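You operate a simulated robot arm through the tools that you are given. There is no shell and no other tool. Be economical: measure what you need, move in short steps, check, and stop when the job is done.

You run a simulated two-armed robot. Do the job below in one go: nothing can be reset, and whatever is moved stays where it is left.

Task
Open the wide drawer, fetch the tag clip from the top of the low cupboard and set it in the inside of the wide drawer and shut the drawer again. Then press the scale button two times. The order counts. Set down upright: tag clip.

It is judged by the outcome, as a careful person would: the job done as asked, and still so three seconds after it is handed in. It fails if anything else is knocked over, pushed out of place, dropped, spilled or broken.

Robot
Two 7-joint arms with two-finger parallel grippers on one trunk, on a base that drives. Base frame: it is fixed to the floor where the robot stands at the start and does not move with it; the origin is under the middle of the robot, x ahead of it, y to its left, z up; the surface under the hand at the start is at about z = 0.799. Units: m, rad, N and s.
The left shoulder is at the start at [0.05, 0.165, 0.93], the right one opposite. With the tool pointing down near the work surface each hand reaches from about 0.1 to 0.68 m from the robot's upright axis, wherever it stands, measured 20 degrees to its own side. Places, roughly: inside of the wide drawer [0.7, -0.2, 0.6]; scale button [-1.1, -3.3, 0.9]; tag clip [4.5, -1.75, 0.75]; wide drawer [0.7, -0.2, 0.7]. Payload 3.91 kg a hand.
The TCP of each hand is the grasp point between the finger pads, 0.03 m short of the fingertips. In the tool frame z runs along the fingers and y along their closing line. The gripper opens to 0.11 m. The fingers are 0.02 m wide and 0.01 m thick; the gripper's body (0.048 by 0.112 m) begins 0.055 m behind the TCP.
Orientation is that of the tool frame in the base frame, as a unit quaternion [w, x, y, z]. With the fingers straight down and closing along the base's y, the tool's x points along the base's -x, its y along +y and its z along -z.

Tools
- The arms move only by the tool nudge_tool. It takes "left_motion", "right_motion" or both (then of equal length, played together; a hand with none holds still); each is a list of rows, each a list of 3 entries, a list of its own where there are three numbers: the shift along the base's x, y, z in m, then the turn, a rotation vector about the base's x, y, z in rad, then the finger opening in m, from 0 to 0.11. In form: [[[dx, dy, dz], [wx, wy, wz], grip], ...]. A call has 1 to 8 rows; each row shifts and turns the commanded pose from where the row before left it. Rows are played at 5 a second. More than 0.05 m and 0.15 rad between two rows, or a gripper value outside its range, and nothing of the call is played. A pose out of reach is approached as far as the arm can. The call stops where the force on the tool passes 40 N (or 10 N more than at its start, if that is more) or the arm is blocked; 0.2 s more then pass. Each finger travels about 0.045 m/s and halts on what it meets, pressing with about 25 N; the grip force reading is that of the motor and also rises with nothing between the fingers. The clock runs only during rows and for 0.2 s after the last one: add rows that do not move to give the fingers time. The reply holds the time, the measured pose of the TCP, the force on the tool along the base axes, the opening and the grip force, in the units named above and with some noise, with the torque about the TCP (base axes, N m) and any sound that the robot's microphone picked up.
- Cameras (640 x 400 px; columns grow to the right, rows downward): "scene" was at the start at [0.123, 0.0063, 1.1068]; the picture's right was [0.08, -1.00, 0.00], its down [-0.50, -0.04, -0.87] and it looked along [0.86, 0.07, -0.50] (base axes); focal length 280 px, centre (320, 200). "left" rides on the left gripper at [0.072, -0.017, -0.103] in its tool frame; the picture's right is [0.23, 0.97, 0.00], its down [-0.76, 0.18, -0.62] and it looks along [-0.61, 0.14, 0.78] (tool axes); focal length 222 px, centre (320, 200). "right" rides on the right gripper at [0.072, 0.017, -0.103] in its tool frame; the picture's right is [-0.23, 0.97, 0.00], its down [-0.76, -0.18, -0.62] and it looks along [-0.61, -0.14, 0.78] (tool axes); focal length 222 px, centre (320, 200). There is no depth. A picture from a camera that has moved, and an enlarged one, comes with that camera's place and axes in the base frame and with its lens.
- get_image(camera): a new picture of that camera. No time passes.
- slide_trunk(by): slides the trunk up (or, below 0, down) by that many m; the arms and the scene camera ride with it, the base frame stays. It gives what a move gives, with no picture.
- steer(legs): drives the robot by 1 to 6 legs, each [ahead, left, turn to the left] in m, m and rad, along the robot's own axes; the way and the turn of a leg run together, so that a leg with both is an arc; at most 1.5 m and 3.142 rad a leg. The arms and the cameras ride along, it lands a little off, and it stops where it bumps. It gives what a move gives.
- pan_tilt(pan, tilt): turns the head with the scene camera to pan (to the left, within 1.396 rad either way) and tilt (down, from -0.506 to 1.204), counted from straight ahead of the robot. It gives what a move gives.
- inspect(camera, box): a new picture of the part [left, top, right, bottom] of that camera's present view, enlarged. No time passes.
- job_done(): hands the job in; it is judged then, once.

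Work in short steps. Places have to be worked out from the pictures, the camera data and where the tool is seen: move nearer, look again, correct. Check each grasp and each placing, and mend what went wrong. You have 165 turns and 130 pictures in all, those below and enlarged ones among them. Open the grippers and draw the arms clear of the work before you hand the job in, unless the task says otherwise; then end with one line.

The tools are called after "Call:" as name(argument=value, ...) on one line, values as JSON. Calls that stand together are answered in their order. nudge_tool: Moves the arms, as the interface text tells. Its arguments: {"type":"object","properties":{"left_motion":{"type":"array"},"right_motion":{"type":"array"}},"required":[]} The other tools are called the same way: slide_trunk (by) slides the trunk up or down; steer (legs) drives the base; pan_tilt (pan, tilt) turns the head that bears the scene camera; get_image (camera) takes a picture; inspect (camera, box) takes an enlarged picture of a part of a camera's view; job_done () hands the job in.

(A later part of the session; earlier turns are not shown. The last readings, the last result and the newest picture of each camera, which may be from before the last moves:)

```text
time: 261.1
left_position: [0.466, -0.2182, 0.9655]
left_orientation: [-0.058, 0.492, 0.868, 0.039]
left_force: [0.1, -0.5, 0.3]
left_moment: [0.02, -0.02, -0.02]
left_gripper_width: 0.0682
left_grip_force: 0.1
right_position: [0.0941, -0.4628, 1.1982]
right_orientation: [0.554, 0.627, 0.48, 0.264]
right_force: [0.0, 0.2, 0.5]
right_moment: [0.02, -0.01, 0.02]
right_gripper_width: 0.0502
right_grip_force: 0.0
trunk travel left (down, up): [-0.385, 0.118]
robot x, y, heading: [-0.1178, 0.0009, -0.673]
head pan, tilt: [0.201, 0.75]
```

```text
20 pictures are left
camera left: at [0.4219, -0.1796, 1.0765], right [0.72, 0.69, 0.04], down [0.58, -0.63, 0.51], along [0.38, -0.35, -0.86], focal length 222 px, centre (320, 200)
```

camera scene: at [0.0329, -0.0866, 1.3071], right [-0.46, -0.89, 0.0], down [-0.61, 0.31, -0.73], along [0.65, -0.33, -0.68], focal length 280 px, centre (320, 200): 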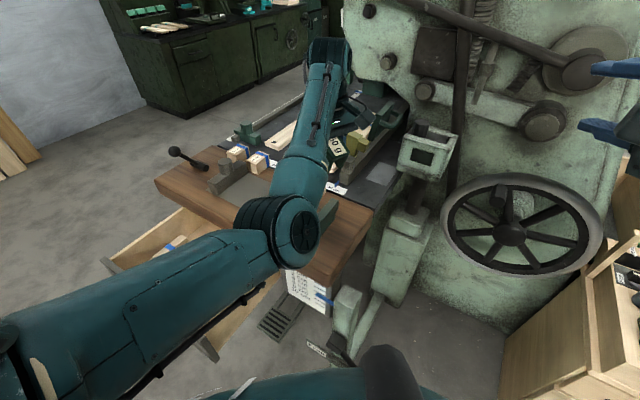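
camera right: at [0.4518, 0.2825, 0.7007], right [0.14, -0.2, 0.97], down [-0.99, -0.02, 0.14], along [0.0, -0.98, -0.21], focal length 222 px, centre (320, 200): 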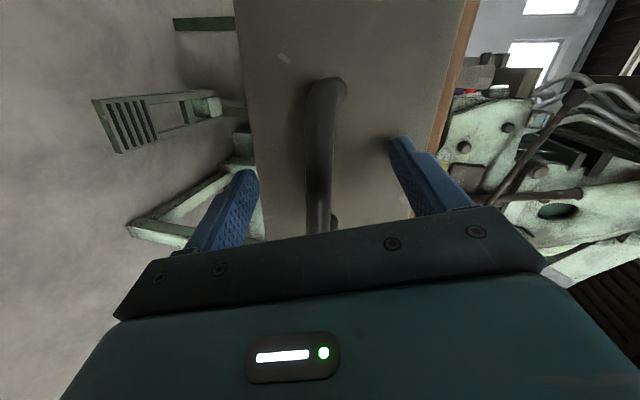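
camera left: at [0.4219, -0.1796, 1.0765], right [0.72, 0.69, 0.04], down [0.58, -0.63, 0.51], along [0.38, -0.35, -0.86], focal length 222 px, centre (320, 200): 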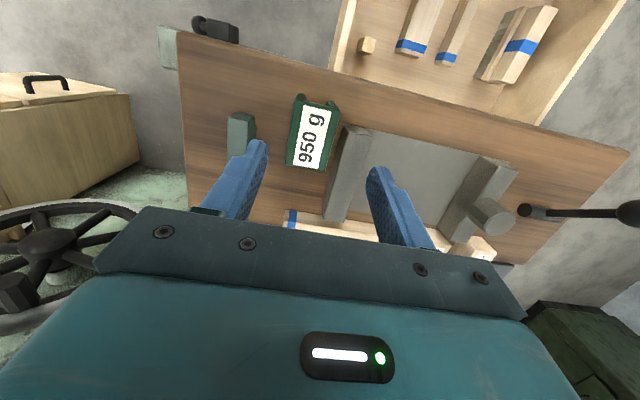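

The fixture block is too close beside the clip for a side finger. I will grip the clip by its two ends instead (closing along its length), which also suits the drawer strip better; I yaw +90°.

Call:
nudge_tool(left_motion=[[[0, 0, 0], [0, 0, 0.1428], 0.09], [[0, 0, 0], [0, 0, 0.1428], 0.09], [[0, 0, 0], [0, 0, 0.1428], 0.09], [[0, 0, 0], [0, 0, 0.1428], 0.09], [[0, 0, 0], [0, 0, 0.1428], 0.09], [[0, 0, 0], [0, 0, 0.1428], 0.09]])

Call:
nudge_tool(left_motion=[[[0, 0, 0], [0, 0, 0.1428], 0.09], [[0, 0, 0], [0, 0, 0.1428], 0.09], [[0, 0, 0], [0, 0, 0.1428], 0.09], [[0, 0, 0], [0, 0, 0.1428], 0.09], [[0, 0, 0], [0, 0, 0.1428], 0.09], [[0, 0, 0], [0, 0, 0], 0.09]])

Call:
get_image(camera="left")

```text
time: 262.5
left_position: [0.4657, -0.2185, 0.9662]
left_orientation: [-0.069, 0.085, 0.994, 0.01]
left_force: [0.3, -0.3, -0.3]
left_moment: [-0.01, 0.0, 0.04]
left_gripper_width: 0.09
left_grip_force: 0.0
right_position: [0.0943, -0.4619, 1.1984]
right_orientation: [0.554, 0.627, 0.48, 0.263]
right_force: [0.0, 1.1, 0.2]
right_moment: [-0.02, 0.01, -0.03]
right_gripper_width: 0.0502
right_grip_force: 0.1
trunk travel left (down, up): [-0.385, 0.118]
robot x, y, heading: [-0.1205, 0.0002, -0.671]
head pan, tilt: [0.201, 0.75]
```

```text
time: 263.9
left_position: [0.466, -0.2194, 0.9659]
left_orientation: [-0.069, -0.267, 0.961, -0.014]
left_force: [0.0, -0.3, -0.6]
left_moment: [-0.02, 0.02, -0.03]
left_gripper_width: 0.0901
left_grip_force: 0.1
right_position: [0.0938, -0.4619, 1.1978]
right_orientation: [0.554, 0.626, 0.48, 0.263]
right_force: [-0.2, 0.4, -0.1]
right_moment: [0.01, -0.03, -0.01]
right_gripper_width: 0.0499
right_grip_force: 0.1
trunk travel left (down, up): [-0.385, 0.118]
robot x, y, heading: [-0.1184, -0.0023, -0.672]
head pan, tilt: [0.201, 0.75]
```

```text
19 pictures are left
camera left: at [0.4267, -0.2649, 1.0771], right [-0.69, 0.72, 0.04], down [0.63, 0.58, 0.51], along [0.34, 0.38, -0.86], focal length 222 px, centre (320, 200)
```

left: 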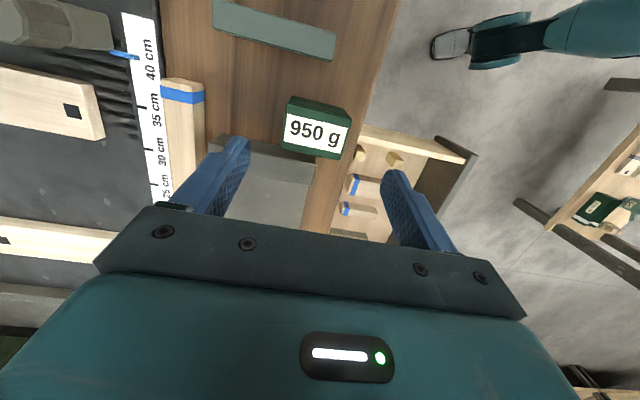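

Fingers straddle the clip's ends. I centre, descend to z≈0.85 and close firmly.

Call:
nudge_tool(left_motion=[[[-0.004, -0.004, -0.03], [0, 0, 0], 0.09], [[0, 0, -0.04], [0, 0, 0], 0.09], [[0, 0, -0.03], [0, 0, 0], 0.09], [[0, 0, -0.016], [0, 0, 0], 0.09], [[0, 0, 0], [0, 0, 0], 0.0], [[0, 0, 0], [0, 0, 0], 0.0], [[0, 0, 0], [0, 0, 0], 0.0], [[0, 0, 0], [0, 0, 0], 0.0]])

Call:
nudge_tool(left_motion=[[[0, 0, 0.01], [0, 0, 0], 0.0], [[0, 0, 0.02], [0, 0, 0], 0.0], [[0, 0, 0.03], [0, 0, 0], 0.0], [[0, 0, 0.03], [0, 0, 0], 0.0], [[0, 0, 0], [0, 0, 0], 0.0]])

Call:
get_image(camera="left")

```text
time: 265.7
left_position: [0.463, -0.2234, 0.8492]
left_orientation: [-0.069, -0.267, 0.961, -0.014]
left_force: [0.1, -0.9, -0.2]
left_moment: [-0.01, 0.0, 0.0]
left_gripper_width: 0.0634
left_grip_force: 25.2
right_position: [0.0948, -0.4623, 1.1976]
right_orientation: [0.554, 0.627, 0.48, 0.264]
right_force: [-0.1, 0.6, -0.1]
right_moment: [0.01, 0.01, -0.04]
right_gripper_width: 0.05
right_grip_force: 0.0
trunk travel left (down, up): [-0.385, 0.118]
robot x, y, heading: [-0.1114, -0.001, -0.671]
head pan, tilt: [0.201, 0.75]
```

```text
time: 266.9
left_position: [0.4635, -0.2213, 0.939]
left_orientation: [-0.068, -0.266, 0.962, -0.013]
left_force: [0.0, 0.0, -0.2]
left_moment: [-0.02, 0.04, 0.01]
left_gripper_width: 0.063
left_grip_force: 25.0
right_position: [0.0944, -0.4629, 1.1985]
right_orientation: [0.554, 0.627, 0.48, 0.264]
right_force: [0.2, 0.9, 1.1]
right_moment: [0.01, 0.0, 0.02]
right_gripper_width: 0.0503
right_grip_force: 0.0
trunk travel left (down, up): [-0.385, 0.118]
robot x, y, heading: [-0.1208, 0.0017, -0.674]
head pan, tilt: [0.201, 0.75]
```

```text
18 pictures are left
camera left: at [0.4252, -0.267, 1.0501], right [-0.69, 0.72, 0.04], down [0.63, 0.58, 0.51], along [0.35, 0.38, -0.86], focal length 222 px, centre (320, 200)
```

left: 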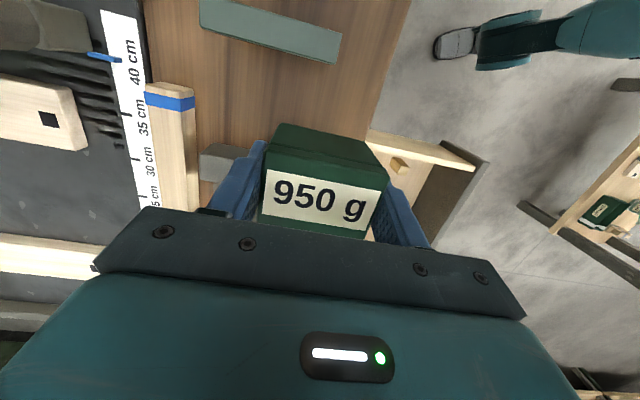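

Firmly held by the ends and upright. I raise slightly, turn the base left, and yaw back so that the clip's length lies along the drawer width, over the strip at (0.484,0.066).

Call:
slide_trunk(by=0.03)

Call:
steer(legs=[[0, 0, 0.22]])

Call:
nudge_tool(left_motion=[[[-0.001, 0.019, 0], [0, 0, -0.145], 0.0], [[-0.001, 0.019, 0], [0, 0, -0.145], 0.0], [[-0.001, 0.019, 0], [0, 0, -0.145], 0.0], [[-0.001, 0.019, 0], [0, 0, -0.145], 0.0], [[-0.001, 0.019, 0], [0, 0, -0.145], 0.0], [[-0.001, 0.019, 0], [0, 0, -0.145], 0.0], [[-0.001, 0.019, 0], [0, 0, -0.145], 0.0], [[-0.001, 0.019, 0], [0, 0, -0.145], 0.0]])

Call:
nudge_tool(left_motion=[[[0, 0, 0], [0, 0, -0.145], 0.0], [[0, 0, 0], [0, 0, -0.145], 0.0], [[0, 0, 0], [0, 0, -0.145], 0.0], [[0, 0, 0], [0, 0, -0.145], 0.0], [[0, 0, 0], [0, 0, 0], 0.0]])

```text
time: 267.7
left_position: [0.4645, -0.2218, 0.9693]
left_orientation: [-0.068, -0.267, 0.961, -0.013]
left_force: [0.8, 0.6, -0.7]
left_moment: [-0.03, -0.03, 0.01]
left_gripper_width: 0.0632
left_grip_force: 25.3
right_position: [0.0935, -0.4621, 1.2287]
right_orientation: [0.554, 0.628, 0.479, 0.264]
right_force: [0.0, -0.5, -0.1]
right_moment: [-0.04, 0.0, 0.02]
right_gripper_width: 0.0499
right_grip_force: 0.0
trunk travel left (down, up): [-0.415, 0.088]
robot x, y, heading: [-0.1179, -0.0014, -0.674]
head pan, tilt: [0.201, 0.75]
```

```text
time: 268.9
left_position: [0.4988, -0.0897, 0.9687]
left_orientation: [-0.066, -0.369, 0.927, -0.021]
left_force: [0.3, 0.4, -0.5]
left_moment: [0.0, 0.0, -0.01]
left_gripper_width: 0.0631
left_grip_force: 25.0
right_position: [0.1897, -0.407, 1.2285]
right_orientation: [0.522, 0.571, 0.545, 0.323]
right_force: [-0.1, 0.0, -0.1]
right_moment: [-0.01, -0.01, 0.02]
right_gripper_width: 0.0502
right_grip_force: 0.1
trunk travel left (down, up): [-0.415, 0.088]
robot x, y, heading: [-0.1169, 0.0042, -0.455]
head pan, tilt: [0.201, 0.75]
```

```text
time: 270.6
left_position: [0.4896, 0.0607, 0.9683]
left_orientation: [-0.067, 0.201, 0.977, 0.018]
left_force: [0.1, 0.3, -0.4]
left_moment: [0.0, -0.01, 0.01]
left_gripper_width: 0.0634
left_grip_force: 25.0
right_position: [0.1881, -0.4054, 1.2282]
right_orientation: [0.522, 0.571, 0.545, 0.323]
right_force: [0.1, 0.0, 0.9]
right_moment: [0.01, -0.01, 0.0]
right_gripper_width: 0.0502
right_grip_force: 0.0
trunk travel left (down, up): [-0.415, 0.088]
robot x, y, heading: [-0.1193, 0.0033, -0.455]
head pan, tilt: [0.201, 0.75]
```

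```text
time: 271.9
left_position: [0.4897, 0.0607, 0.9679]
left_orientation: [-0.059, 0.472, 0.879, 0.038]
left_force: [0.5, -0.6, -0.9]
left_moment: [-0.02, 0.0, -0.01]
left_gripper_width: 0.0635
left_grip_force: 25.5
right_position: [0.1897, -0.4054, 1.2275]
right_orientation: [0.523, 0.57, 0.545, 0.322]
right_force: [-0.8, -0.8, -0.4]
right_moment: [0.0, 0.01, -0.01]
right_gripper_width: 0.0501
right_grip_force: 0.1
trunk travel left (down, up): [-0.415, 0.088]
robot x, y, heading: [-0.1189, 0.0039, -0.456]
head pan, tilt: [0.201, 0.75]
```

All within reach. Fine yaw correction and descent to z≈0.80, then a check picture.

Call:
nudge_tool(left_motion=[[[-0.004, 0.0065, -0.04], [0, 0, -0.05], 0.0], [[0, 0, -0.045], [0, 0, 0], 0.0], [[0, 0, -0.045], [0, 0, 0], 0.0], [[0, 0, -0.038], [0, 0, 0], 0.0], [[0, 0, 0], [0, 0, 0], 0.0]])

Call:
get_image(camera="left")

```text
time: 273.1
left_position: [0.4863, 0.07, 0.8015]
left_orientation: [-0.058, 0.492, 0.868, 0.039]
left_force: [-0.6, 0.2, -0.4]
left_moment: [-0.01, 0.03, 0.01]
left_gripper_width: 0.0632
left_grip_force: 24.7
right_position: [0.1897, -0.4058, 1.2277]
right_orientation: [0.522, 0.572, 0.545, 0.322]
right_force: [-0.6, -0.1, 0.4]
right_moment: [0.0, -0.01, -0.03]
right_gripper_width: 0.0501
right_grip_force: 0.0
trunk travel left (down, up): [-0.415, 0.088]
robot x, y, heading: [-0.1185, 0.001, -0.452]
head pan, tilt: [0.201, 0.75]
```

```text
17 pictures are left
camera left: at [0.4418, 0.1092, 0.9119], right [0.72, 0.69, 0.04], down [0.58, -0.63, 0.51], along [0.38, -0.35, -0.86], focal length 222 px, centre (320, 200)
```

left: 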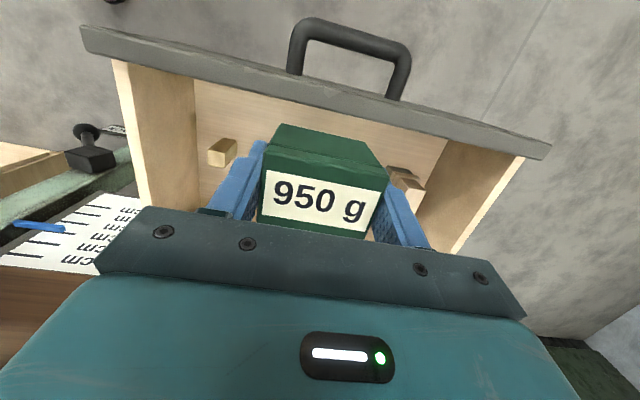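

Clearances are about 12 mm to the drawer front and 16 mm to the blocks behind. I descend in, slowing near the floor.

Call:
nudge_tool(left_motion=[[[0, 0, -0.03], [0, 0, 0], 0.0], [[0, 0, -0.03], [0, 0, 0], 0.0], [[0, 0, -0.03], [0, 0, 0], 0.0], [[0, 0, -0.03], [0, 0, 0], 0.0], [[0, 0, -0.015], [0, 0, 0], 0.0], [[0, 0, 0], [0, 0, 0], 0.0]])

Call:
get_image(camera="left")

```text
time: 274.4
left_position: [0.4874, 0.0664, 0.672]
left_orientation: [-0.055, 0.493, 0.868, 0.04]
left_force: [-2.4, -2.5, 28.8]
left_moment: [-0.26, 0.7, 0.01]
left_gripper_width: 0.0639
left_grip_force: 25.1
right_position: [0.1864, -0.4056, 1.2303]
right_orientation: [0.523, 0.571, 0.544, 0.324]
right_force: [-1.0, -0.5, -0.9]
right_moment: [0.0, -0.03, 0.01]
right_gripper_width: 0.05
right_grip_force: 0.1
trunk travel left (down, up): [-0.415, 0.088]
robot x, y, heading: [-0.1187, -0.0009, -0.451]
head pan, tilt: [0.201, 0.75]
```

```text
16 pictures are left
camera left: at [0.4422, 0.1058, 0.7823], right [0.72, 0.69, 0.05], down [0.57, -0.63, 0.52], along [0.39, -0.35, -0.85], focal length 222 px, centre (320, 200)
```

left: 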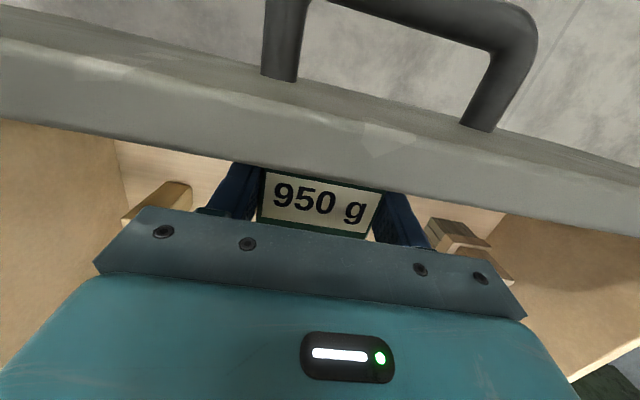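

Contact from below right under the clip (z 0.672), i.e. it stands on the drawer floor. I ease 2 mm and open.

Call:
nudge_tool(left_motion=[[[0, 0, 0.002], [0, 0, 0], 0.0], [[0, 0, 0], [0, 0, 0], 0.07], [[0, 0, 0], [0, 0, 0], 0.08], [[0, 0, 0], [0, 0, 0], 0.085], [[0, 0, 0], [0, 0, 0], 0.085]])

Call:
nudge_tool(left_motion=[[[0, 0, 0.02], [0, 0, 0], 0.085], [[0, 0, 0.04], [0, 0, 0], 0.085], [[0, 0, 0.045], [0, 0, 0], 0.085], [[0, 0, 0.045], [0, 0, 0], 0.085], [[0, 0, 0.045], [0, 0, 0], 0.085], [[0, 0, 0.045], [0, 0, 0], 0.085]])

Call:
get_image(camera="left")

```text
time: 275.6
left_position: [0.4845, 0.0674, 0.6689]
left_orientation: [-0.059, 0.492, 0.868, 0.039]
left_force: [0.5, 0.2, 0.5]
left_moment: [0.0, -0.01, 0.01]
left_gripper_width: 0.0851
left_grip_force: 0.1
right_position: [0.1902, -0.4055, 1.2276]
right_orientation: [0.522, 0.572, 0.545, 0.323]
right_force: [1.5, 0.2, -0.2]
right_moment: [0.03, 0.03, 0.04]
right_gripper_width: 0.0502
right_grip_force: 0.0
trunk travel left (down, up): [-0.415, 0.088]
robot x, y, heading: [-0.1188, 0.003, -0.453]
head pan, tilt: [0.201, 0.75]
```

```text
time: 277.1
left_position: [0.4868, 0.0694, 0.9111]
left_orientation: [-0.059, 0.492, 0.868, 0.037]
left_force: [0.1, -0.6, -0.2]
left_moment: [0.0, -0.01, -0.01]
left_gripper_width: 0.0849
left_grip_force: 0.1
right_position: [0.1902, -0.4062, 1.2273]
right_orientation: [0.522, 0.571, 0.546, 0.323]
right_force: [-0.2, -0.4, -0.3]
right_moment: [0.0, 0.02, -0.03]
right_gripper_width: 0.0501
right_grip_force: 0.1
trunk travel left (down, up): [-0.415, 0.088]
robot x, y, heading: [-0.1181, 0.0006, -0.458]
head pan, tilt: [0.201, 0.75]
```

```text
15 pictures are left
camera left: at [0.443, 0.1099, 1.021], right [0.72, 0.69, 0.04], down [0.58, -0.63, 0.51], along [0.38, -0.35, -0.86], focal length 222 px, centre (320, 200)
```

left: 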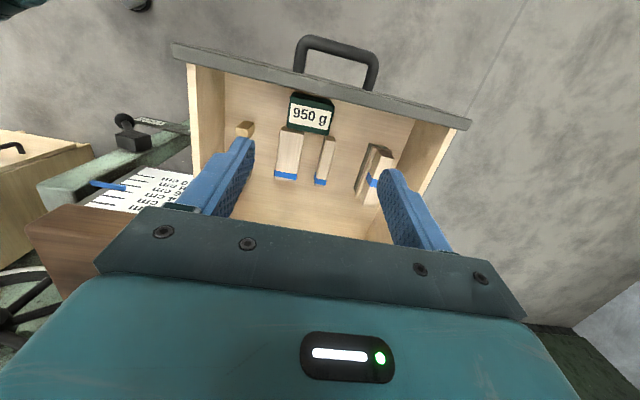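

The tag clip stands upright in the drawer, nothing else disturbed. Now to shut it: I drive in front of the drawer and bring the left hand before the handle.

Call:
steer(legs=[[-0.087, 0.558, 0], [0, 0, -0.58]])

Call:
nudge_tool(left_motion=[[[0, 0, 0], [0, 0, 0.145], 0.08], [[0, 0, 0], [0, 0, 0.145], 0.08], [[0, 0, 0], [0, 0, 0.145], 0.08], [[0, 0, 0], [0, 0, 0.145], 0.08]])

```text
time: 284.1
left_position: [0.5995, 0.2806, 0.9101]
left_orientation: [-0.045, 0.716, 0.695, 0.054]
left_force: [-0.5, 0.1, 0.2]
left_moment: [-0.05, 0.01, 0.03]
left_gripper_width: 0.0852
left_grip_force: 0.0
right_position: [0.0925, 0.0385, 1.2279]
right_orientation: [0.592, 0.701, 0.363, 0.165]
right_force: [0.3, 0.5, -0.1]
right_moment: [0.0, -0.03, -0.02]
right_gripper_width: 0.0502
right_grip_force: 0.0
trunk travel left (down, up): [-0.415, 0.088]
robot x, y, heading: [0.0584, 0.5475, -1.028]
head pan, tilt: [0.201, 0.75]
```

```text
time: 285.1
left_position: [0.5992, 0.2792, 0.9094]
left_orientation: [-0.059, 0.486, 0.871, 0.039]
left_force: [0.1, 0.1, 0.3]
left_moment: [-0.06, 0.0, -0.02]
left_gripper_width: 0.0799
left_grip_force: 0.0
right_position: [0.0927, 0.0373, 1.2285]
right_orientation: [0.591, 0.701, 0.363, 0.164]
right_force: [-0.1, 0.2, 0.3]
right_moment: [-0.02, -0.02, 0.02]
right_gripper_width: 0.0501
right_grip_force: 0.1
trunk travel left (down, up): [-0.415, 0.088]
robot x, y, heading: [0.0545, 0.5474, -1.019]
head pan, tilt: [0.201, 0.75]
```

I move the hand in front of the handle (s≈0.468, n≈-0.02) and lower it to handle height.

Call:
nudge_tool(left_motion=[[[-0.0465, -0.0145, 0], [0, 0, 0], 0.08], [[-0.0465, -0.0145, 0], [0, 0, 0], 0.08], [[-0.0465, -0.0145, 0], [0, 0, 0], 0.08], [[-0.0465, -0.0145, 0], [0, 0, 0], 0.08], [[0, 0, -0.045], [0, 0, 0], 0.08], [[0, 0, -0.045], [0, 0, 0], 0.08], [[0, 0, -0.045], [0, 0, 0], 0.08], [[0, 0, -0.045], [0, 0, 0], 0.08]])

Call:
get_image(camera="left")

```text
time: 286.9
left_position: [0.4495, 0.2003, 0.6852]
left_orientation: [-0.058, 0.487, 0.871, 0.037]
left_force: [-0.9, -0.5, 0.4]
left_moment: [-0.01, -0.01, 0.03]
left_gripper_width: 0.0801
left_grip_force: 0.1
left hand out of reach, approached as far as the arm can: row 2, 3, 4
right_position: [0.0931, 0.0388, 1.2287]
right_orientation: [0.591, 0.701, 0.364, 0.164]
right_force: [-0.3, 0.1, 0.6]
right_moment: [0.03, 0.01, 0.02]
right_gripper_width: 0.0503
right_grip_force: 0.0
trunk travel left (down, up): [-0.415, 0.088]
robot x, y, heading: [0.0514, 0.5486, -1.02]
head pan, tilt: [0.201, 0.75]
```

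```text
14 pictures are left
camera left: at [0.4046, 0.24, 0.7969], right [0.71, 0.7, 0.04], down [0.59, -0.63, 0.51], along [0.38, -0.34, -0.86], focal length 222 px, centre (320, 200)
```

left: 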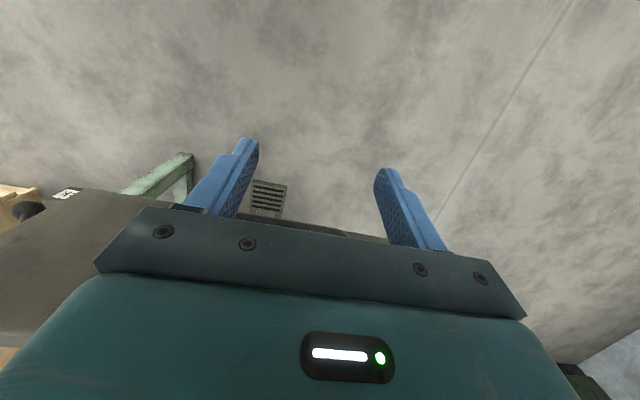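

The hand is before the handle. To keep the gripper hardware clear of the desk edge at the end of the push, I pitch the fingers forward ~25° from vertical.

Call:
nudge_tool(left_motion=[[[-0.003, 0.005, 0], [-0.1225, -0.0727, 0], 0.08], [[-0.003, 0.005, 0], [-0.1225, -0.0727, 0], 0.08], [[0, 0, 0], [-0.1225, -0.0727, 0], 0.08], [[0, 0, 0], [-0.1225, -0.0727, 0], 0.08]])

Call:
get_image(camera="left")

```text
time: 287.7
left_position: [0.4894, 0.1312, 0.7828]
left_orientation: [0.204, 0.473, 0.85, -0.113]
left_force: [0.2, 0.3, 0.3]
left_moment: [0.01, 0.0, 0.0]
left_gripper_width: 0.0801
left_grip_force: 0.1
right_position: [0.0925, 0.0374, 1.2274]
right_orientation: [0.591, 0.701, 0.364, 0.163]
right_force: [-0.3, 0.4, -0.4]
right_moment: [0.04, -0.02, -0.01]
right_gripper_width: 0.0501
right_grip_force: 0.1
trunk travel left (down, up): [-0.415, 0.088]
robot x, y, heading: [0.0501, 0.5472, -1.024]
head pan, tilt: [0.201, 0.75]
stopped in row 4 (left hand): the arm was blocked; the commanded pose is now the measured one
```

```text
13 pictures are left
camera left: at [0.4171, 0.2159, 0.841], right [0.72, 0.69, -0.1], down [0.36, -0.24, 0.9], along [0.59, -0.69, -0.42], focal length 222 px, centre (320, 200)
```

left: 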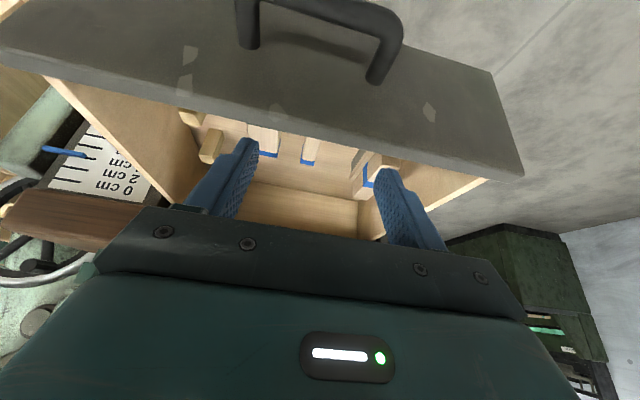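

The arm flipped up out of a cramped pose; no harm done (fingers are above the drawer front). The right hand, still in its horizontal pose, suits pushing better: I raise the left hand and move the base so that the right hand faces the handle.

Call:
nudge_tool(left_motion=[[[0, 0, 0.045], [0, 0, 0], 0.05], [[0, 0, 0.045], [0, 0, 0], 0.05], [[0, 0, 0.045], [0, 0, 0], 0.05], [[0, 0, 0.045], [0, 0, 0], 0.05]], right_motion=[[[0, 0, 0], [0, 0, 0], 0.0], [[0, 0, 0], [0, 0, 0], 0.0], [[0, 0, 0], [0, 0, 0], 0.0], [[0, 0, 0], [0, 0, 0], 0.0]])

Call:
steer(legs=[[-0.101, 0.386, 0]])

Call:
slide_trunk(by=-0.39)

```text
time: 288.7
left_position: [0.4901, 0.1312, 0.963]
left_orientation: [0.203, 0.473, 0.85, -0.113]
left_force: [-0.3, -0.5, -0.6]
left_moment: [-0.01, 0.02, -0.03]
left_gripper_width: 0.0501
left_grip_force: 0.0
right_position: [0.0919, 0.0384, 1.2278]
right_orientation: [0.591, 0.701, 0.364, 0.164]
right_force: [-1.0, 0.1, 0.5]
right_moment: [-0.01, 0.0, -0.02]
right_gripper_width: 0.0
right_grip_force: 25.2
trunk travel left (down, up): [-0.415, 0.088]
robot x, y, heading: [0.0515, 0.5457, -1.022]
head pan, tilt: [0.201, 0.75]
```

```text
time: 292.5
left_position: [0.7525, 0.4133, 0.9622]
left_orientation: [0.202, 0.474, 0.85, -0.113]
left_force: [-0.4, 0.4, 1.2]
left_moment: [0.01, -0.02, 0.0]
left_gripper_width: 0.0501
left_grip_force: 0.1
right_position: [0.3545, 0.3209, 1.229]
right_orientation: [0.591, 0.701, 0.363, 0.163]
right_force: [1.0, -0.1, -0.4]
right_moment: [0.01, -0.03, 0.0]
right_gripper_width: 0.0001
right_grip_force: 25.2
trunk travel left (down, up): [-0.415, 0.088]
robot x, y, heading: [0.3117, 0.8237, -1.025]
head pan, tilt: [0.201, 0.75]
```

```text
time: 296.3
left_position: [0.7564, 0.4045, 0.6004]
left_orientation: [0.221, 0.471, 0.845, -0.122]
left_force: [0.5, 0.5, 0.3]
left_moment: [-0.01, 0.03, -0.03]
left_gripper_width: 0.0501
left_grip_force: 0.0
right_position: [0.3518, 0.3197, 0.8408]
right_orientation: [0.592, 0.701, 0.361, 0.165]
right_force: [-0.1, 0.4, 0.5]
right_moment: [-0.01, 0.0, -0.02]
right_gripper_width: 0.0002
right_grip_force: 25.4
trunk travel left (down, up): [-0.025, 0.478]
robot x, y, heading: [0.3163, 0.8278, -1.026]
head pan, tilt: [0.201, 0.75]
```

Right hand is at s≈0.466, in front of the drawer. I lower it to z≈0.70 and raise the left hand, then check with the right camera.

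Call:
nudge_tool(left_motion=[[[0, 0, 0.045], [0, 0, 0], 0.05], [[0, 0, 0.045], [0, 0, 0], 0.05], [[0, 0, 0.045], [0, 0, 0], 0.05], [[0, 0, 0.045], [0, 0, 0], 0.05]], right_motion=[[[0, 0, -0.037], [0, 0, 0], 0.0], [[0, 0, -0.037], [0, 0, 0], 0.0], [[0, 0, -0.037], [0, 0, 0], 0.0], [[0, 0, -0.034], [0, 0, 0], 0.0]])

Call:
get_image(camera="right")

```text
time: 297.3
left_position: [0.7608, 0.4034, 0.7465]
left_orientation: [0.202, 0.474, 0.849, -0.113]
left_force: [1.0, -0.8, -0.9]
left_moment: [0.02, -0.01, -0.03]
left_gripper_width: 0.0502
left_grip_force: 0.1
left hand out of reach, approached as far as the arm can: row 4
right_position: [0.3553, 0.3195, 0.6942]
right_orientation: [0.593, 0.701, 0.362, 0.162]
right_force: [-0.4, 0.5, -0.5]
right_moment: [-0.01, 0.02, 0.02]
right_gripper_width: 0.0
right_grip_force: 24.8
trunk travel left (down, up): [-0.025, 0.478]
robot x, y, heading: [0.3189, 0.8271, -1.026]
head pan, tilt: [0.201, 0.75]
```

```text
12 pictures are left
camera right: at [0.3418, 0.4415, 0.7213], right [0.15, -0.19, 0.97], down [-0.99, -0.08, 0.14], along [0.05, -0.98, -0.2], focal length 222 px, centre (320, 200)
```

right: 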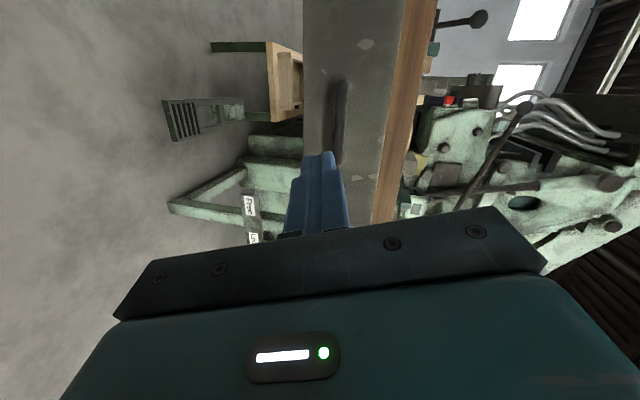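

I drive forward so that the closed right fingers push the drawer shut; first 0.25 m.

Call:
steer(legs=[[0.25, 0, 0]])

Call:
get_image(camera="right")

```text
time: 299.1
left_position: [0.884, 0.1898, 0.7457]
left_orientation: [0.203, 0.477, 0.847, -0.114]
left_force: [0.4, -0.5, 0.0]
left_moment: [0.02, 0.01, 0.01]
left_gripper_width: 0.05
left_grip_force: 0.0
right_position: [0.4769, 0.1089, 0.6941]
right_orientation: [0.591, 0.703, 0.36, 0.161]
right_force: [0.5, 0.4, 0.6]
right_moment: [-0.03, 0.0, -0.05]
right_gripper_width: 0.0
right_grip_force: 24.7
trunk travel left (down, up): [-0.025, 0.478]
robot x, y, heading: [0.4422, 0.6196, -1.031]
head pan, tilt: [0.201, 0.75]
```

```text
11 pictures are left
camera right: at [0.4655, 0.2309, 0.7215], right [0.15, -0.2, 0.97], down [-0.99, -0.08, 0.14], along [0.05, -0.98, -0.21], focal length 222 px, centre (320, 200)
```

right: 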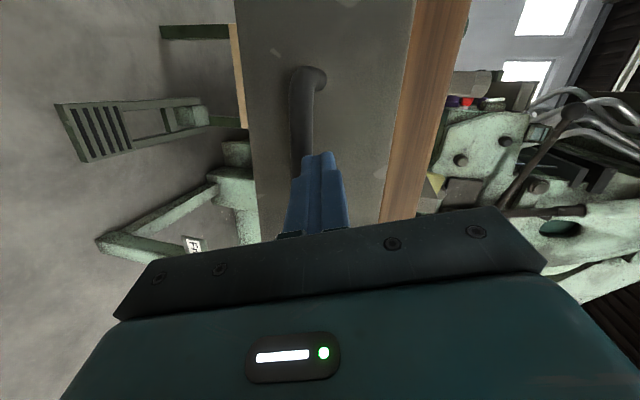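

The drawer is being pushed in. I go on 0.17 m.

Call:
steer(legs=[[0.17, 0, 0]])

Call:
nudge_tool(right_motion=[[[0.0051, -0.0086, 0], [0, 0, 0], 0.0], [[0.0051, -0.0086, 0], [0, 0, 0], 0.0], [[0.0051, -0.0086, 0], [0, 0, 0], 0.0], [[0.0051, -0.0086, 0], [0, 0, 0], 0.0]])

Call:
get_image(camera="right")

```text
time: 300.6
left_position: [0.9683, 0.0483, 0.7449]
left_orientation: [0.202, 0.477, 0.848, -0.114]
left_force: [0.4, 0.4, -0.5]
left_moment: [0.0, 0.02, -0.03]
left_gripper_width: 0.0501
left_grip_force: 0.0
right_position: [0.5614, -0.0314, 0.6965]
right_orientation: [0.593, 0.702, 0.36, 0.16]
right_force: [-0.7, 1.2, 0.8]
right_moment: [0.0, 0.01, 0.02]
right_gripper_width: 0.0
right_grip_force: 25.3
trunk travel left (down, up): [-0.025, 0.478]
robot x, y, heading: [0.5262, 0.4767, -1.033]
head pan, tilt: [0.201, 0.75]
stopped in leg 1: the force on the tool passed its limit at 110 N (the readings are from after the stop); the commanded pose is now the measured one
```

```text
time: 301.6
left_position: [0.9664, 0.0488, 0.7463]
left_orientation: [0.202, 0.478, 0.847, -0.114]
left_force: [0.5, 0.7, 0.4]
left_moment: [0.0, 0.03, -0.01]
left_gripper_width: 0.0502
left_grip_force: 0.1
right_position: [0.5774, -0.0603, 0.6955]
right_orientation: [0.591, 0.704, 0.361, 0.16]
right_force: [-10.5, 12.2, 1.4]
right_moment: [-0.08, -0.05, -0.13]
right_gripper_width: 0.0001
right_grip_force: 25.1
trunk travel left (down, up): [-0.025, 0.478]
robot x, y, heading: [0.5257, 0.4778, -1.037]
head pan, tilt: [0.201, 0.75]
stopped in row 4 (right hand): the force on the tool passed its limit at 48 N (the readings are from after the stop); the commanded pose is now the measured one
```

```text
10 pictures are left
camera right: at [0.5657, 0.0617, 0.7226], right [0.15, -0.2, 0.97], down [-0.99, -0.08, 0.14], along [0.05, -0.98, -0.21], focal length 222 px, centre (320, 200)
```

right: 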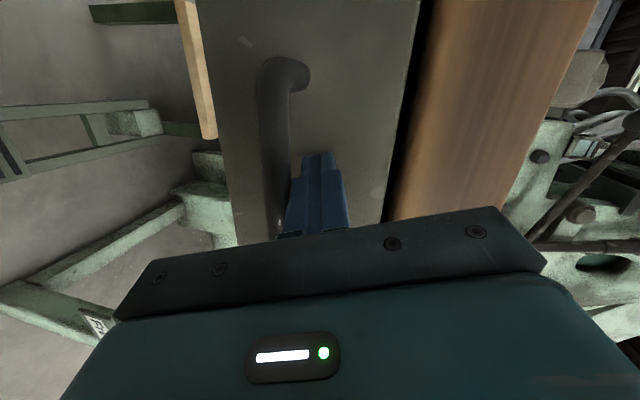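

The fingertip now stands at the closed-face position (n≈-0.374): the drawer is shut. I back off, raise the trunk and move to the start area to look for the scale.

Call:
steer(legs=[[-0.2, 0, 0]])

Call:
slide_trunk(by=0.25)

Call:
steer(legs=[[0.034, -0.63, 0], [0, 0, -0.9]])

Call:
pan_tilt(pan=-0.1, tilt=0.35)

Call:
get_image(camera="scene")

```text
time: 303.2
left_position: [0.8654, 0.2123, 0.7464]
left_orientation: [0.201, 0.48, 0.846, -0.114]
left_force: [0.3, 0.3, 0.8]
left_moment: [-0.04, -0.01, -0.01]
left_gripper_width: 0.0503
left_grip_force: 0.1
right_position: [0.478, 0.1051, 0.6963]
right_orientation: [0.592, 0.704, 0.36, 0.158]
right_force: [3.2, 3.4, 8.7]
right_moment: [-0.04, -0.14, 0.06]
right_gripper_width: 0.0001
right_grip_force: 24.9
trunk travel left (down, up): [-0.025, 0.478]
robot x, y, heading: [0.4287, 0.6471, -1.045]
head pan, tilt: [0.201, 0.75]
```

```text
time: 305.8
left_position: [0.8661, 0.2117, 0.9941]
left_orientation: [0.202, 0.48, 0.846, -0.114]
left_force: [0.2, -0.1, 1.0]
left_moment: [-0.04, -0.02, -0.03]
left_gripper_width: 0.0502
left_grip_force: 0.1
right_position: [0.4776, 0.1045, 0.9448]
right_orientation: [0.591, 0.704, 0.36, 0.157]
right_force: [-0.6, 0.0, -0.1]
right_moment: [-0.04, 0.04, 0.02]
right_gripper_width: 0.0001
right_grip_force: 24.5
trunk travel left (down, up): [-0.275, 0.228]
robot x, y, heading: [0.4289, 0.6417, -1.038]
head pan, tilt: [0.201, 0.75]
```

```text
time: 314.1
left_position: [-0.1641, -0.318, 0.9961]
left_orientation: [0.132, 0.798, 0.557, -0.19]
left_force: [-0.1, 0.1, 0.3]
left_moment: [-0.03, 0.01, 0.02]
left_gripper_width: 0.0501
left_grip_force: 0.0
right_position: [-0.4941, -0.083, 0.9453]
right_orientation: [0.601, 0.791, 0.021, -0.112]
right_force: [0.4, 0.7, -0.7]
right_moment: [-0.02, -0.02, 0.01]
right_gripper_width: 0.0
right_grip_force: 25.2
trunk travel left (down, up): [-0.275, 0.228]
robot x, y, heading: [-0.1028, 0.2905, -1.932]
head pan, tilt: [0.201, 0.75]
```

```text
time: 315.0
left_position: [-0.1649, -0.3181, 0.9952]
left_orientation: [0.132, 0.797, 0.558, -0.189]
left_force: [1.2, 0.6, -0.8]
left_moment: [0.0, 0.02, -0.02]
left_gripper_width: 0.0501
left_grip_force: 0.1
right_position: [-0.4948, -0.0841, 0.9445]
right_orientation: [0.602, 0.791, 0.021, -0.111]
right_force: [-0.3, 0.2, 0.3]
right_moment: [0.0, 0.03, -0.01]
right_gripper_width: 0.0
right_grip_force: 25.0
trunk travel left (down, up): [-0.275, 0.228]
robot x, y, heading: [-0.1046, 0.2936, -1.93]
head pan, tilt: [-0.099, 0.351]
```

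```text
9 pictures are left
camera scene: at [-0.1538, 0.1824, 1.2477], right [-0.9, 0.44, 0.0], down [0.15, 0.31, -0.94], along [-0.42, -0.84, -0.34], focal length 280 px, centre (320, 200)
```

scene: 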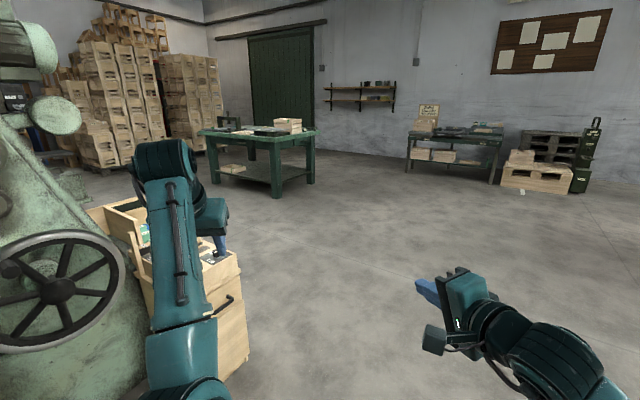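

The scale is on the green table ahead. The small residual force on backing off makes me check that the drawer really stayed shut; I look at it.

Call:
pan_tilt(pan=1.35, tilt=0.6)

Call:
get_image(camera="scene")

```text
time: 316.5
left_position: [-0.1649, -0.3173, 0.9954]
left_orientation: [0.132, 0.797, 0.557, -0.19]
left_force: [0.2, 0.1, 0.0]
left_moment: [-0.03, 0.02, 0.01]
left_gripper_width: 0.0502
left_grip_force: 0.1
right_position: [-0.4939, -0.0834, 0.9445]
right_orientation: [0.602, 0.79, 0.022, -0.111]
right_force: [0.3, 0.2, 0.2]
right_moment: [0.04, 0.03, -0.01]
right_gripper_width: 0.0
right_grip_force: 25.2
trunk travel left (down, up): [-0.275, 0.228]
robot x, y, heading: [-0.1033, 0.2923, -1.932]
head pan, tilt: [1.349, 0.6]
```

```text
8 pictures are left
camera scene: at [-0.0387, 0.2173, 1.225], right [-0.55, -0.84, 0.0], down [-0.47, 0.31, -0.83], along [0.69, -0.45, -0.56], focal length 280 px, centre (320, 200)
```

scene: 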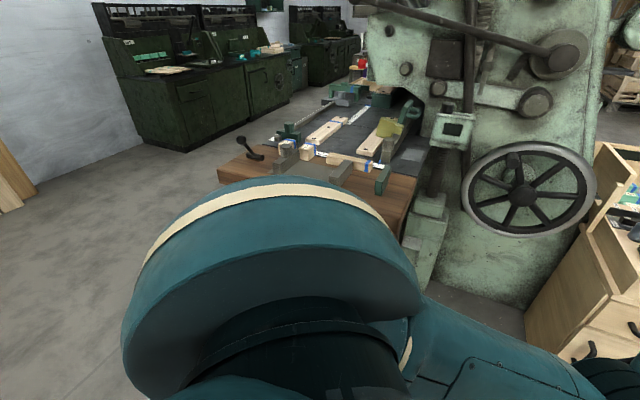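

The shoulder hides the drawer. I turn the base left and look again.

Call:
steer(legs=[[0, 0, 1.1]])

Call:
pan_tilt(pan=0.2, tilt=0.6)

Call:
get_image(camera="scene")

```text
time: 319.7
left_position: [0.4125, -0.0377, 0.9957]
left_orientation: [0.213, 0.389, 0.892, -0.092]
left_force: [-0.2, -0.1, -0.6]
left_moment: [-0.01, -0.06, 0.01]
left_gripper_width: 0.0501
left_grip_force: 0.1
right_position: [0.0539, -0.2227, 0.9448]
right_orientation: [0.572, 0.663, 0.431, 0.219]
right_force: [-0.9, -0.1, -0.1]
right_moment: [0.03, 0.0, 0.0]
right_gripper_width: 0.0001
right_grip_force: 24.7
trunk travel left (down, up): [-0.275, 0.228]
robot x, y, heading: [-0.1061, 0.2969, -0.83]
head pan, tilt: [1.349, 0.6]
```

```text
time: 321.1
left_position: [0.4127, -0.0377, 0.9959]
left_orientation: [0.212, 0.39, 0.891, -0.093]
left_force: [-0.2, 1.2, 0.8]
left_moment: [-0.02, 0.03, 0.04]
left_gripper_width: 0.0504
left_grip_force: 0.0
right_position: [0.0547, -0.223, 0.9447]
right_orientation: [0.572, 0.663, 0.431, 0.218]
right_force: [0.2, -0.2, 0.8]
right_moment: [-0.01, 0.02, -0.02]
right_gripper_width: 0.0001
right_grip_force: 24.8
trunk travel left (down, up): [-0.275, 0.228]
robot x, y, heading: [-0.1033, 0.2963, -0.831]
head pan, tilt: [0.201, 0.6]
```

```text
7 pictures are left
camera scene: at [-0.0111, 0.2196, 1.225], right [-0.59, -0.81, 0.0], down [-0.46, 0.33, -0.83], along [0.67, -0.49, -0.56], focal length 280 px, centre (320, 200)
```

scene: 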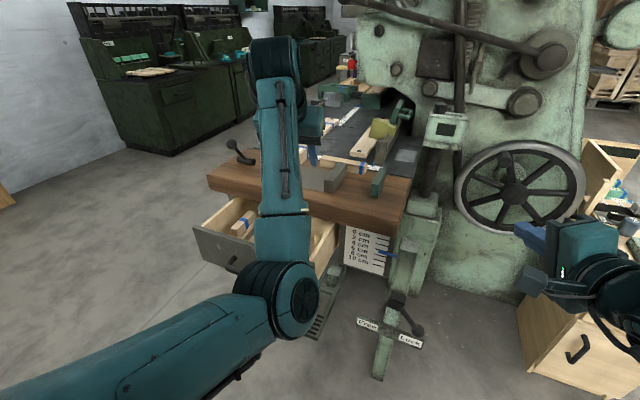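

The retreat hooked the handle and pulled the drawer partly open again. I go back in front, with the trunk high first to check the clip.

Call:
slide_trunk(by=0.22)

Call:
steer(legs=[[0, 0, -0.195], [-0.135, 0.261, 0], [-0.06, 0.373, 0]])

Call:
pan_tilt(pan=-0.2, tilt=0.9)

Call:
inspect(camera="scene", box=[240, 60, 480, 240])

```text
time: 323.4
left_position: [0.4124, -0.037, 1.2153]
left_orientation: [0.211, 0.39, 0.892, -0.092]
left_force: [0.2, 0.5, 0.3]
left_moment: [-0.04, 0.0, -0.03]
left_gripper_width: 0.0502
left_grip_force: 0.0
right_position: [0.0539, -0.2231, 1.1655]
right_orientation: [0.572, 0.663, 0.431, 0.219]
right_force: [-0.6, -0.5, 0.0]
right_moment: [0.02, -0.02, -0.01]
right_gripper_width: 0.0
right_grip_force: 24.6
trunk travel left (down, up): [-0.495, 0.008]
robot x, y, heading: [-0.1059, 0.2949, -0.838]
head pan, tilt: [0.201, 0.6]
```

```text
time: 330.5
left_position: [0.7745, 0.3607, 1.216]
left_orientation: [0.201, 0.479, 0.847, -0.114]
left_force: [0.4, 0.5, -0.2]
left_moment: [0.01, 0.02, 0.01]
left_gripper_width: 0.0501
left_grip_force: 0.1
right_position: [0.3854, 0.2533, 1.1645]
right_orientation: [0.591, 0.704, 0.36, 0.158]
right_force: [0.5, 0.1, -0.2]
right_moment: [0.0, 0.01, -0.01]
right_gripper_width: 0.0
right_grip_force: 25.0
trunk travel left (down, up): [-0.495, 0.008]
robot x, y, heading: [0.3339, 0.7918, -1.042]
head pan, tilt: [0.201, 0.6]
```

```text
time: 331.4
left_position: [0.7731, 0.3609, 1.2158]
left_orientation: [0.2, 0.48, 0.846, -0.114]
left_force: [0.3, -0.5, 0.2]
left_moment: [-0.01, 0.02, -0.01]
left_gripper_width: 0.0501
left_grip_force: 0.0
right_position: [0.3861, 0.2519, 1.1651]
right_orientation: [0.591, 0.704, 0.36, 0.159]
right_force: [-0.9, 0.7, 0.2]
right_moment: [0.01, 0.01, 0.0]
right_gripper_width: 0.0
right_grip_force: 25.0
trunk travel left (down, up): [-0.495, 0.008]
robot x, y, heading: [0.3352, 0.7944, -1.04]
head pan, tilt: [-0.201, 0.901]
```

```text
2.22 times, centred on (360, 150) of scene
camera zoom: at [0.3788, 0.6942, 1.4202], right [-0.95, -0.33, 0.0], down [-0.26, 0.74, -0.62], along [0.2, -0.59, -0.78], focal length 622 px, centre (231, 311)
```

zoom: 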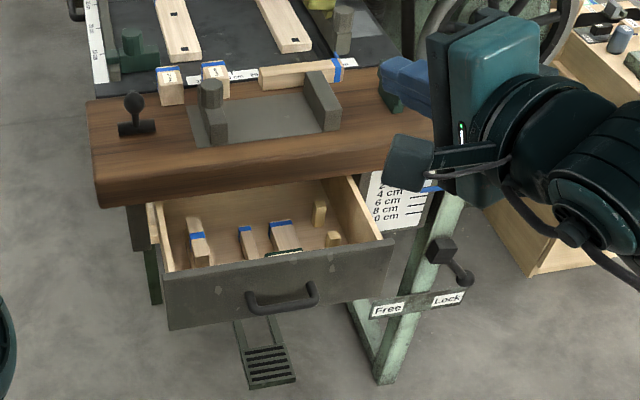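

The clip's top is visible just behind the drawer front, upright, other items in place. I lower the trunk and push shut again, gently; this time I will lift straight up before backing away.

Call:
slide_trunk(by=-0.47)

Call:
steer(legs=[[0.2, 0, 0], [0.06, 0, 0], [0.06, 0, 0]])

Call:
nudge_tool(right_motion=[[[0.0041, -0.0069, 0], [0, 0, 0], 0.0], [[0.0041, -0.0069, 0], [0, 0, 0], 0.0], [[0.0041, -0.0069, 0], [0, 0, 0], 0.0], [[0.0041, -0.0069, 0], [0, 0, 0], 0.0], [[0.0041, -0.0069, 0], [0, 0, 0], 0.0], [[0.0041, -0.0069, 0], [0, 0, 0], 0.0]])

```text
refused: -0.47 is not a number from -0.4 to 0.4
```

```text
time: 334.1
left_position: [0.9356, 0.0877, 1.2147]
left_orientation: [0.201, 0.48, 0.846, -0.114]
left_force: [-0.1, -0.2, 0.2]
left_moment: [0.0, 0.02, -0.04]
left_gripper_width: 0.0501
left_grip_force: 0.0
right_position: [0.5462, -0.0202, 1.1643]
right_orientation: [0.591, 0.704, 0.361, 0.158]
right_force: [0.4, -0.2, -0.7]
right_moment: [0.0, 0.0, -0.02]
right_gripper_width: 0.0002
right_grip_force: 25.7
trunk travel left (down, up): [-0.495, 0.008]
robot x, y, heading: [0.4941, 0.5206, -1.039]
head pan, tilt: [-0.201, 0.901]
```

```text
time: 335.5
left_position: [0.9352, 0.0882, 1.2159]
left_orientation: [0.201, 0.48, 0.846, -0.114]
left_force: [-0.7, 0.7, -0.4]
left_moment: [-0.02, -0.03, 0.0]
left_gripper_width: 0.0498
left_grip_force: 0.0
right_position: [0.5696, -0.0617, 1.1627]
right_orientation: [0.591, 0.704, 0.361, 0.159]
right_force: [0.1, 0.3, 0.0]
right_moment: [-0.04, -0.02, 0.01]
right_gripper_width: 0.0
right_grip_force: 24.7
trunk travel left (down, up): [-0.495, 0.008]
robot x, y, heading: [0.4959, 0.5162, -1.039]
head pan, tilt: [-0.201, 0.901]
```

The slide was refused (limit 0.4), so nothing was touched. I back up, and lower in two slides.

Call:
steer(legs=[[-0.34, 0, 0]])

Call:
slide_trunk(by=-0.39)

Call:
slide_trunk(by=-0.08)

```text
time: 337.7
left_position: [0.7586, 0.3923, 1.2147]
left_orientation: [0.202, 0.476, 0.848, -0.113]
left_force: [-0.4, -0.4, 1.0]
left_moment: [-0.01, 0.0, 0.01]
left_gripper_width: 0.05
left_grip_force: 0.1
right_position: [0.3961, 0.2403, 1.1651]
right_orientation: [0.591, 0.703, 0.363, 0.16]
right_force: [0.3, 0.6, 0.0]
right_moment: [-0.03, 0.01, 0.0]
right_gripper_width: 0.0
right_grip_force: 24.9
trunk travel left (down, up): [-0.495, 0.008]
robot x, y, heading: [0.3195, 0.8217, -1.026]
head pan, tilt: [-0.201, 0.901]
```

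```text
time: 341.5
left_position: [0.7617, 0.392, 0.8252]
left_orientation: [0.201, 0.477, 0.848, -0.113]
left_force: [0.2, -0.6, 0.1]
left_moment: [-0.03, 0.02, 0.02]
left_gripper_width: 0.05
left_grip_force: 0.0
right_position: [0.3961, 0.2386, 0.7737]
right_orientation: [0.591, 0.703, 0.363, 0.16]
right_force: [0.6, 0.1, -0.9]
right_moment: [-0.01, -0.04, 0.01]
right_gripper_width: 0.0001
right_grip_force: 24.8
trunk travel left (down, up): [-0.105, 0.398]
robot x, y, heading: [0.3161, 0.8181, -1.037]
head pan, tilt: [-0.201, 0.901]
```

```text
time: 342.7
left_position: [0.7607, 0.3923, 0.7452]
left_orientation: [0.201, 0.476, 0.848, -0.113]
left_force: [0.6, 0.2, 0.8]
left_moment: [-0.02, 0.03, -0.03]
left_gripper_width: 0.0501
left_grip_force: 0.0
right_position: [0.3959, 0.2397, 0.6941]
right_orientation: [0.591, 0.703, 0.362, 0.161]
right_force: [0.2, 0.9, 0.0]
right_moment: [-0.02, 0.03, 0.02]
right_gripper_width: 0.0
right_grip_force: 24.6
trunk travel left (down, up): [-0.025, 0.478]
robot x, y, heading: [0.3164, 0.8187, -1.033]
head pan, tilt: [-0.201, 0.901]
```

Right fingers at z 0.694 before the drawer. I push in small legs.

Call:
steer(legs=[[0.2, 0, 0], [0.05, 0, 0], [0.05, 0, 0]])

Call:
nudge_tool(right_motion=[[[0.0041, -0.0069, 0], [0, 0, 0], 0.0], [[0.0041, -0.0069, 0], [0, 0, 0], 0.0], [[0.0041, -0.0069, 0], [0, 0, 0], 0.0], [[0.0041, -0.0069, 0], [0, 0, 0], 0.0], [[0.0041, -0.0069, 0], [0, 0, 0], 0.0], [[0.0041, -0.0069, 0], [0, 0, 0], 0.0], [[0.0041, -0.0069, 0], [0, 0, 0], 0.0], [[0.0041, -0.0069, 0], [0, 0, 0], 0.0]])

```text
time: 345.3
left_position: [0.9153, 0.1457, 0.7458]
left_orientation: [0.202, 0.473, 0.85, -0.112]
left_force: [0.5, 0.1, 0.9]
left_moment: [-0.01, 0.02, 0.0]
left_gripper_width: 0.05
left_grip_force: 0.0
right_position: [0.5512, -0.009, 0.6938]
right_orientation: [0.59, 0.701, 0.366, 0.163]
right_force: [0.7, 0.4, 0.0]
right_moment: [0.0, 0.0, -0.02]
right_gripper_width: 0.0
right_grip_force: 24.9
trunk travel left (down, up): [-0.025, 0.478]
robot x, y, heading: [0.4721, 0.5696, -1.021]
head pan, tilt: [-0.201, 0.901]
```

```text
time: 346.2
left_position: [0.9139, 0.1447, 0.7452]
left_orientation: [0.202, 0.473, 0.85, -0.112]
left_force: [0.0, -0.3, 0.7]
left_moment: [0.02, -0.02, -0.02]
left_gripper_width: 0.0502
left_grip_force: 0.2
right_position: [0.5637, -0.0278, 0.6965]
right_orientation: [0.59, 0.701, 0.366, 0.163]
right_force: [-8.8, 8.9, 4.1]
right_moment: [0.09, 0.03, 0.06]
right_gripper_width: 0.0
right_grip_force: 24.8
trunk travel left (down, up): [-0.025, 0.478]
robot x, y, heading: [0.4677, 0.5708, -1.029]
head pan, tilt: [-0.201, 0.901]
stopped in row 4 (right hand): the force on the tool passed its limit at 51 N (the readings are from after the stop); the commanded pose is now the measured one
```

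The tip is pressing on the handle bar at its closed position (n≈-0.34), so the drawer is shut. I lift straight up first, then back away and verify with a picture.

Call:
nudge_tool(right_motion=[[[-0.002, 0.0035, 0.01], [0, 0, 0], 0.0], [[0, 0, 0.03], [0, 0, 0], 0.0], [[0, 0, 0.03], [0, 0, 0], 0.0], [[0, 0, 0], [0, 0, 0], 0.0]])

Call:
steer(legs=[[-0.25, 0, 0]])

Call:
pan_tilt(pan=0.0, tilt=0.65)

Call:
get_image(camera="scene")

```text
time: 347.2
left_position: [0.9135, 0.1447, 0.7439]
left_orientation: [0.202, 0.474, 0.85, -0.113]
left_force: [0.3, 0.0, -1.1]
left_moment: [0.0, 0.0, 0.02]
left_gripper_width: 0.05
left_grip_force: 0.0
right_position: [0.5637, -0.0267, 0.7614]
right_orientation: [0.588, 0.702, 0.366, 0.162]
right_force: [0.6, -1.0, 0.0]
right_moment: [0.01, 0.0, -0.03]
right_gripper_width: 0.0
right_grip_force: 24.9
trunk travel left (down, up): [-0.025, 0.478]
robot x, y, heading: [0.4686, 0.5673, -1.023]
head pan, tilt: [-0.201, 0.901]
```

```text
time: 349.0
left_position: [0.7856, 0.3593, 0.746]
left_orientation: [0.202, 0.471, 0.851, -0.112]
left_force: [-0.3, 0.3, 0.3]
left_moment: [-0.04, -0.01, -0.01]
left_gripper_width: 0.0502
left_grip_force: 0.0
right_position: [0.4362, 0.1878, 0.7609]
right_orientation: [0.588, 0.701, 0.368, 0.164]
right_force: [-0.3, 0.0, -0.7]
right_moment: [-0.02, -0.01, -0.01]
right_gripper_width: 0.0001
right_grip_force: 25.4
trunk travel left (down, up): [-0.025, 0.478]
robot x, y, heading: [0.3396, 0.7827, -1.019]
head pan, tilt: [-0.201, 0.901]
```

```text
time: 349.8
left_position: [0.7874, 0.3594, 0.7443]
left_orientation: [0.202, 0.471, 0.851, -0.111]
left_force: [-0.5, 0.1, 0.3]
left_moment: [0.03, -0.01, 0.01]
left_gripper_width: 0.05
left_grip_force: 0.0
right_position: [0.4354, 0.1885, 0.762]
right_orientation: [0.588, 0.701, 0.368, 0.163]
right_force: [0.0, -0.1, -0.8]
right_moment: [-0.01, 0.01, 0.04]
right_gripper_width: 0.0001
right_grip_force: 25.2
trunk travel left (down, up): [-0.025, 0.478]
robot x, y, heading: [0.34, 0.7816, -1.022]
head pan, tilt: [0.0, 0.649]
```

```text
5 pictures are left
camera scene: at [0.4033, 0.6829, 0.9706], right [-0.85, -0.52, 0.0], down [-0.32, 0.52, -0.8], along [0.42, -0.68, -0.61], focal length 280 px, centre (320, 200)
```

scene: 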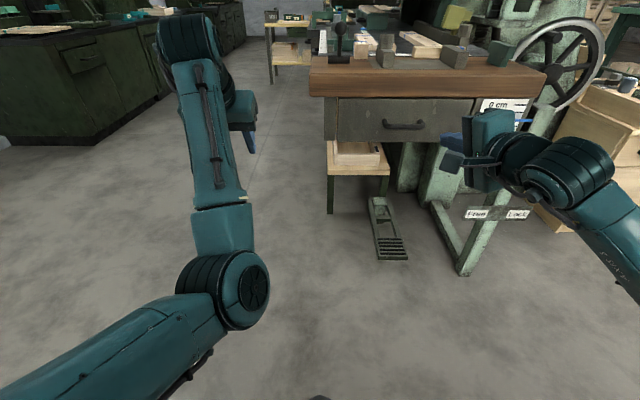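

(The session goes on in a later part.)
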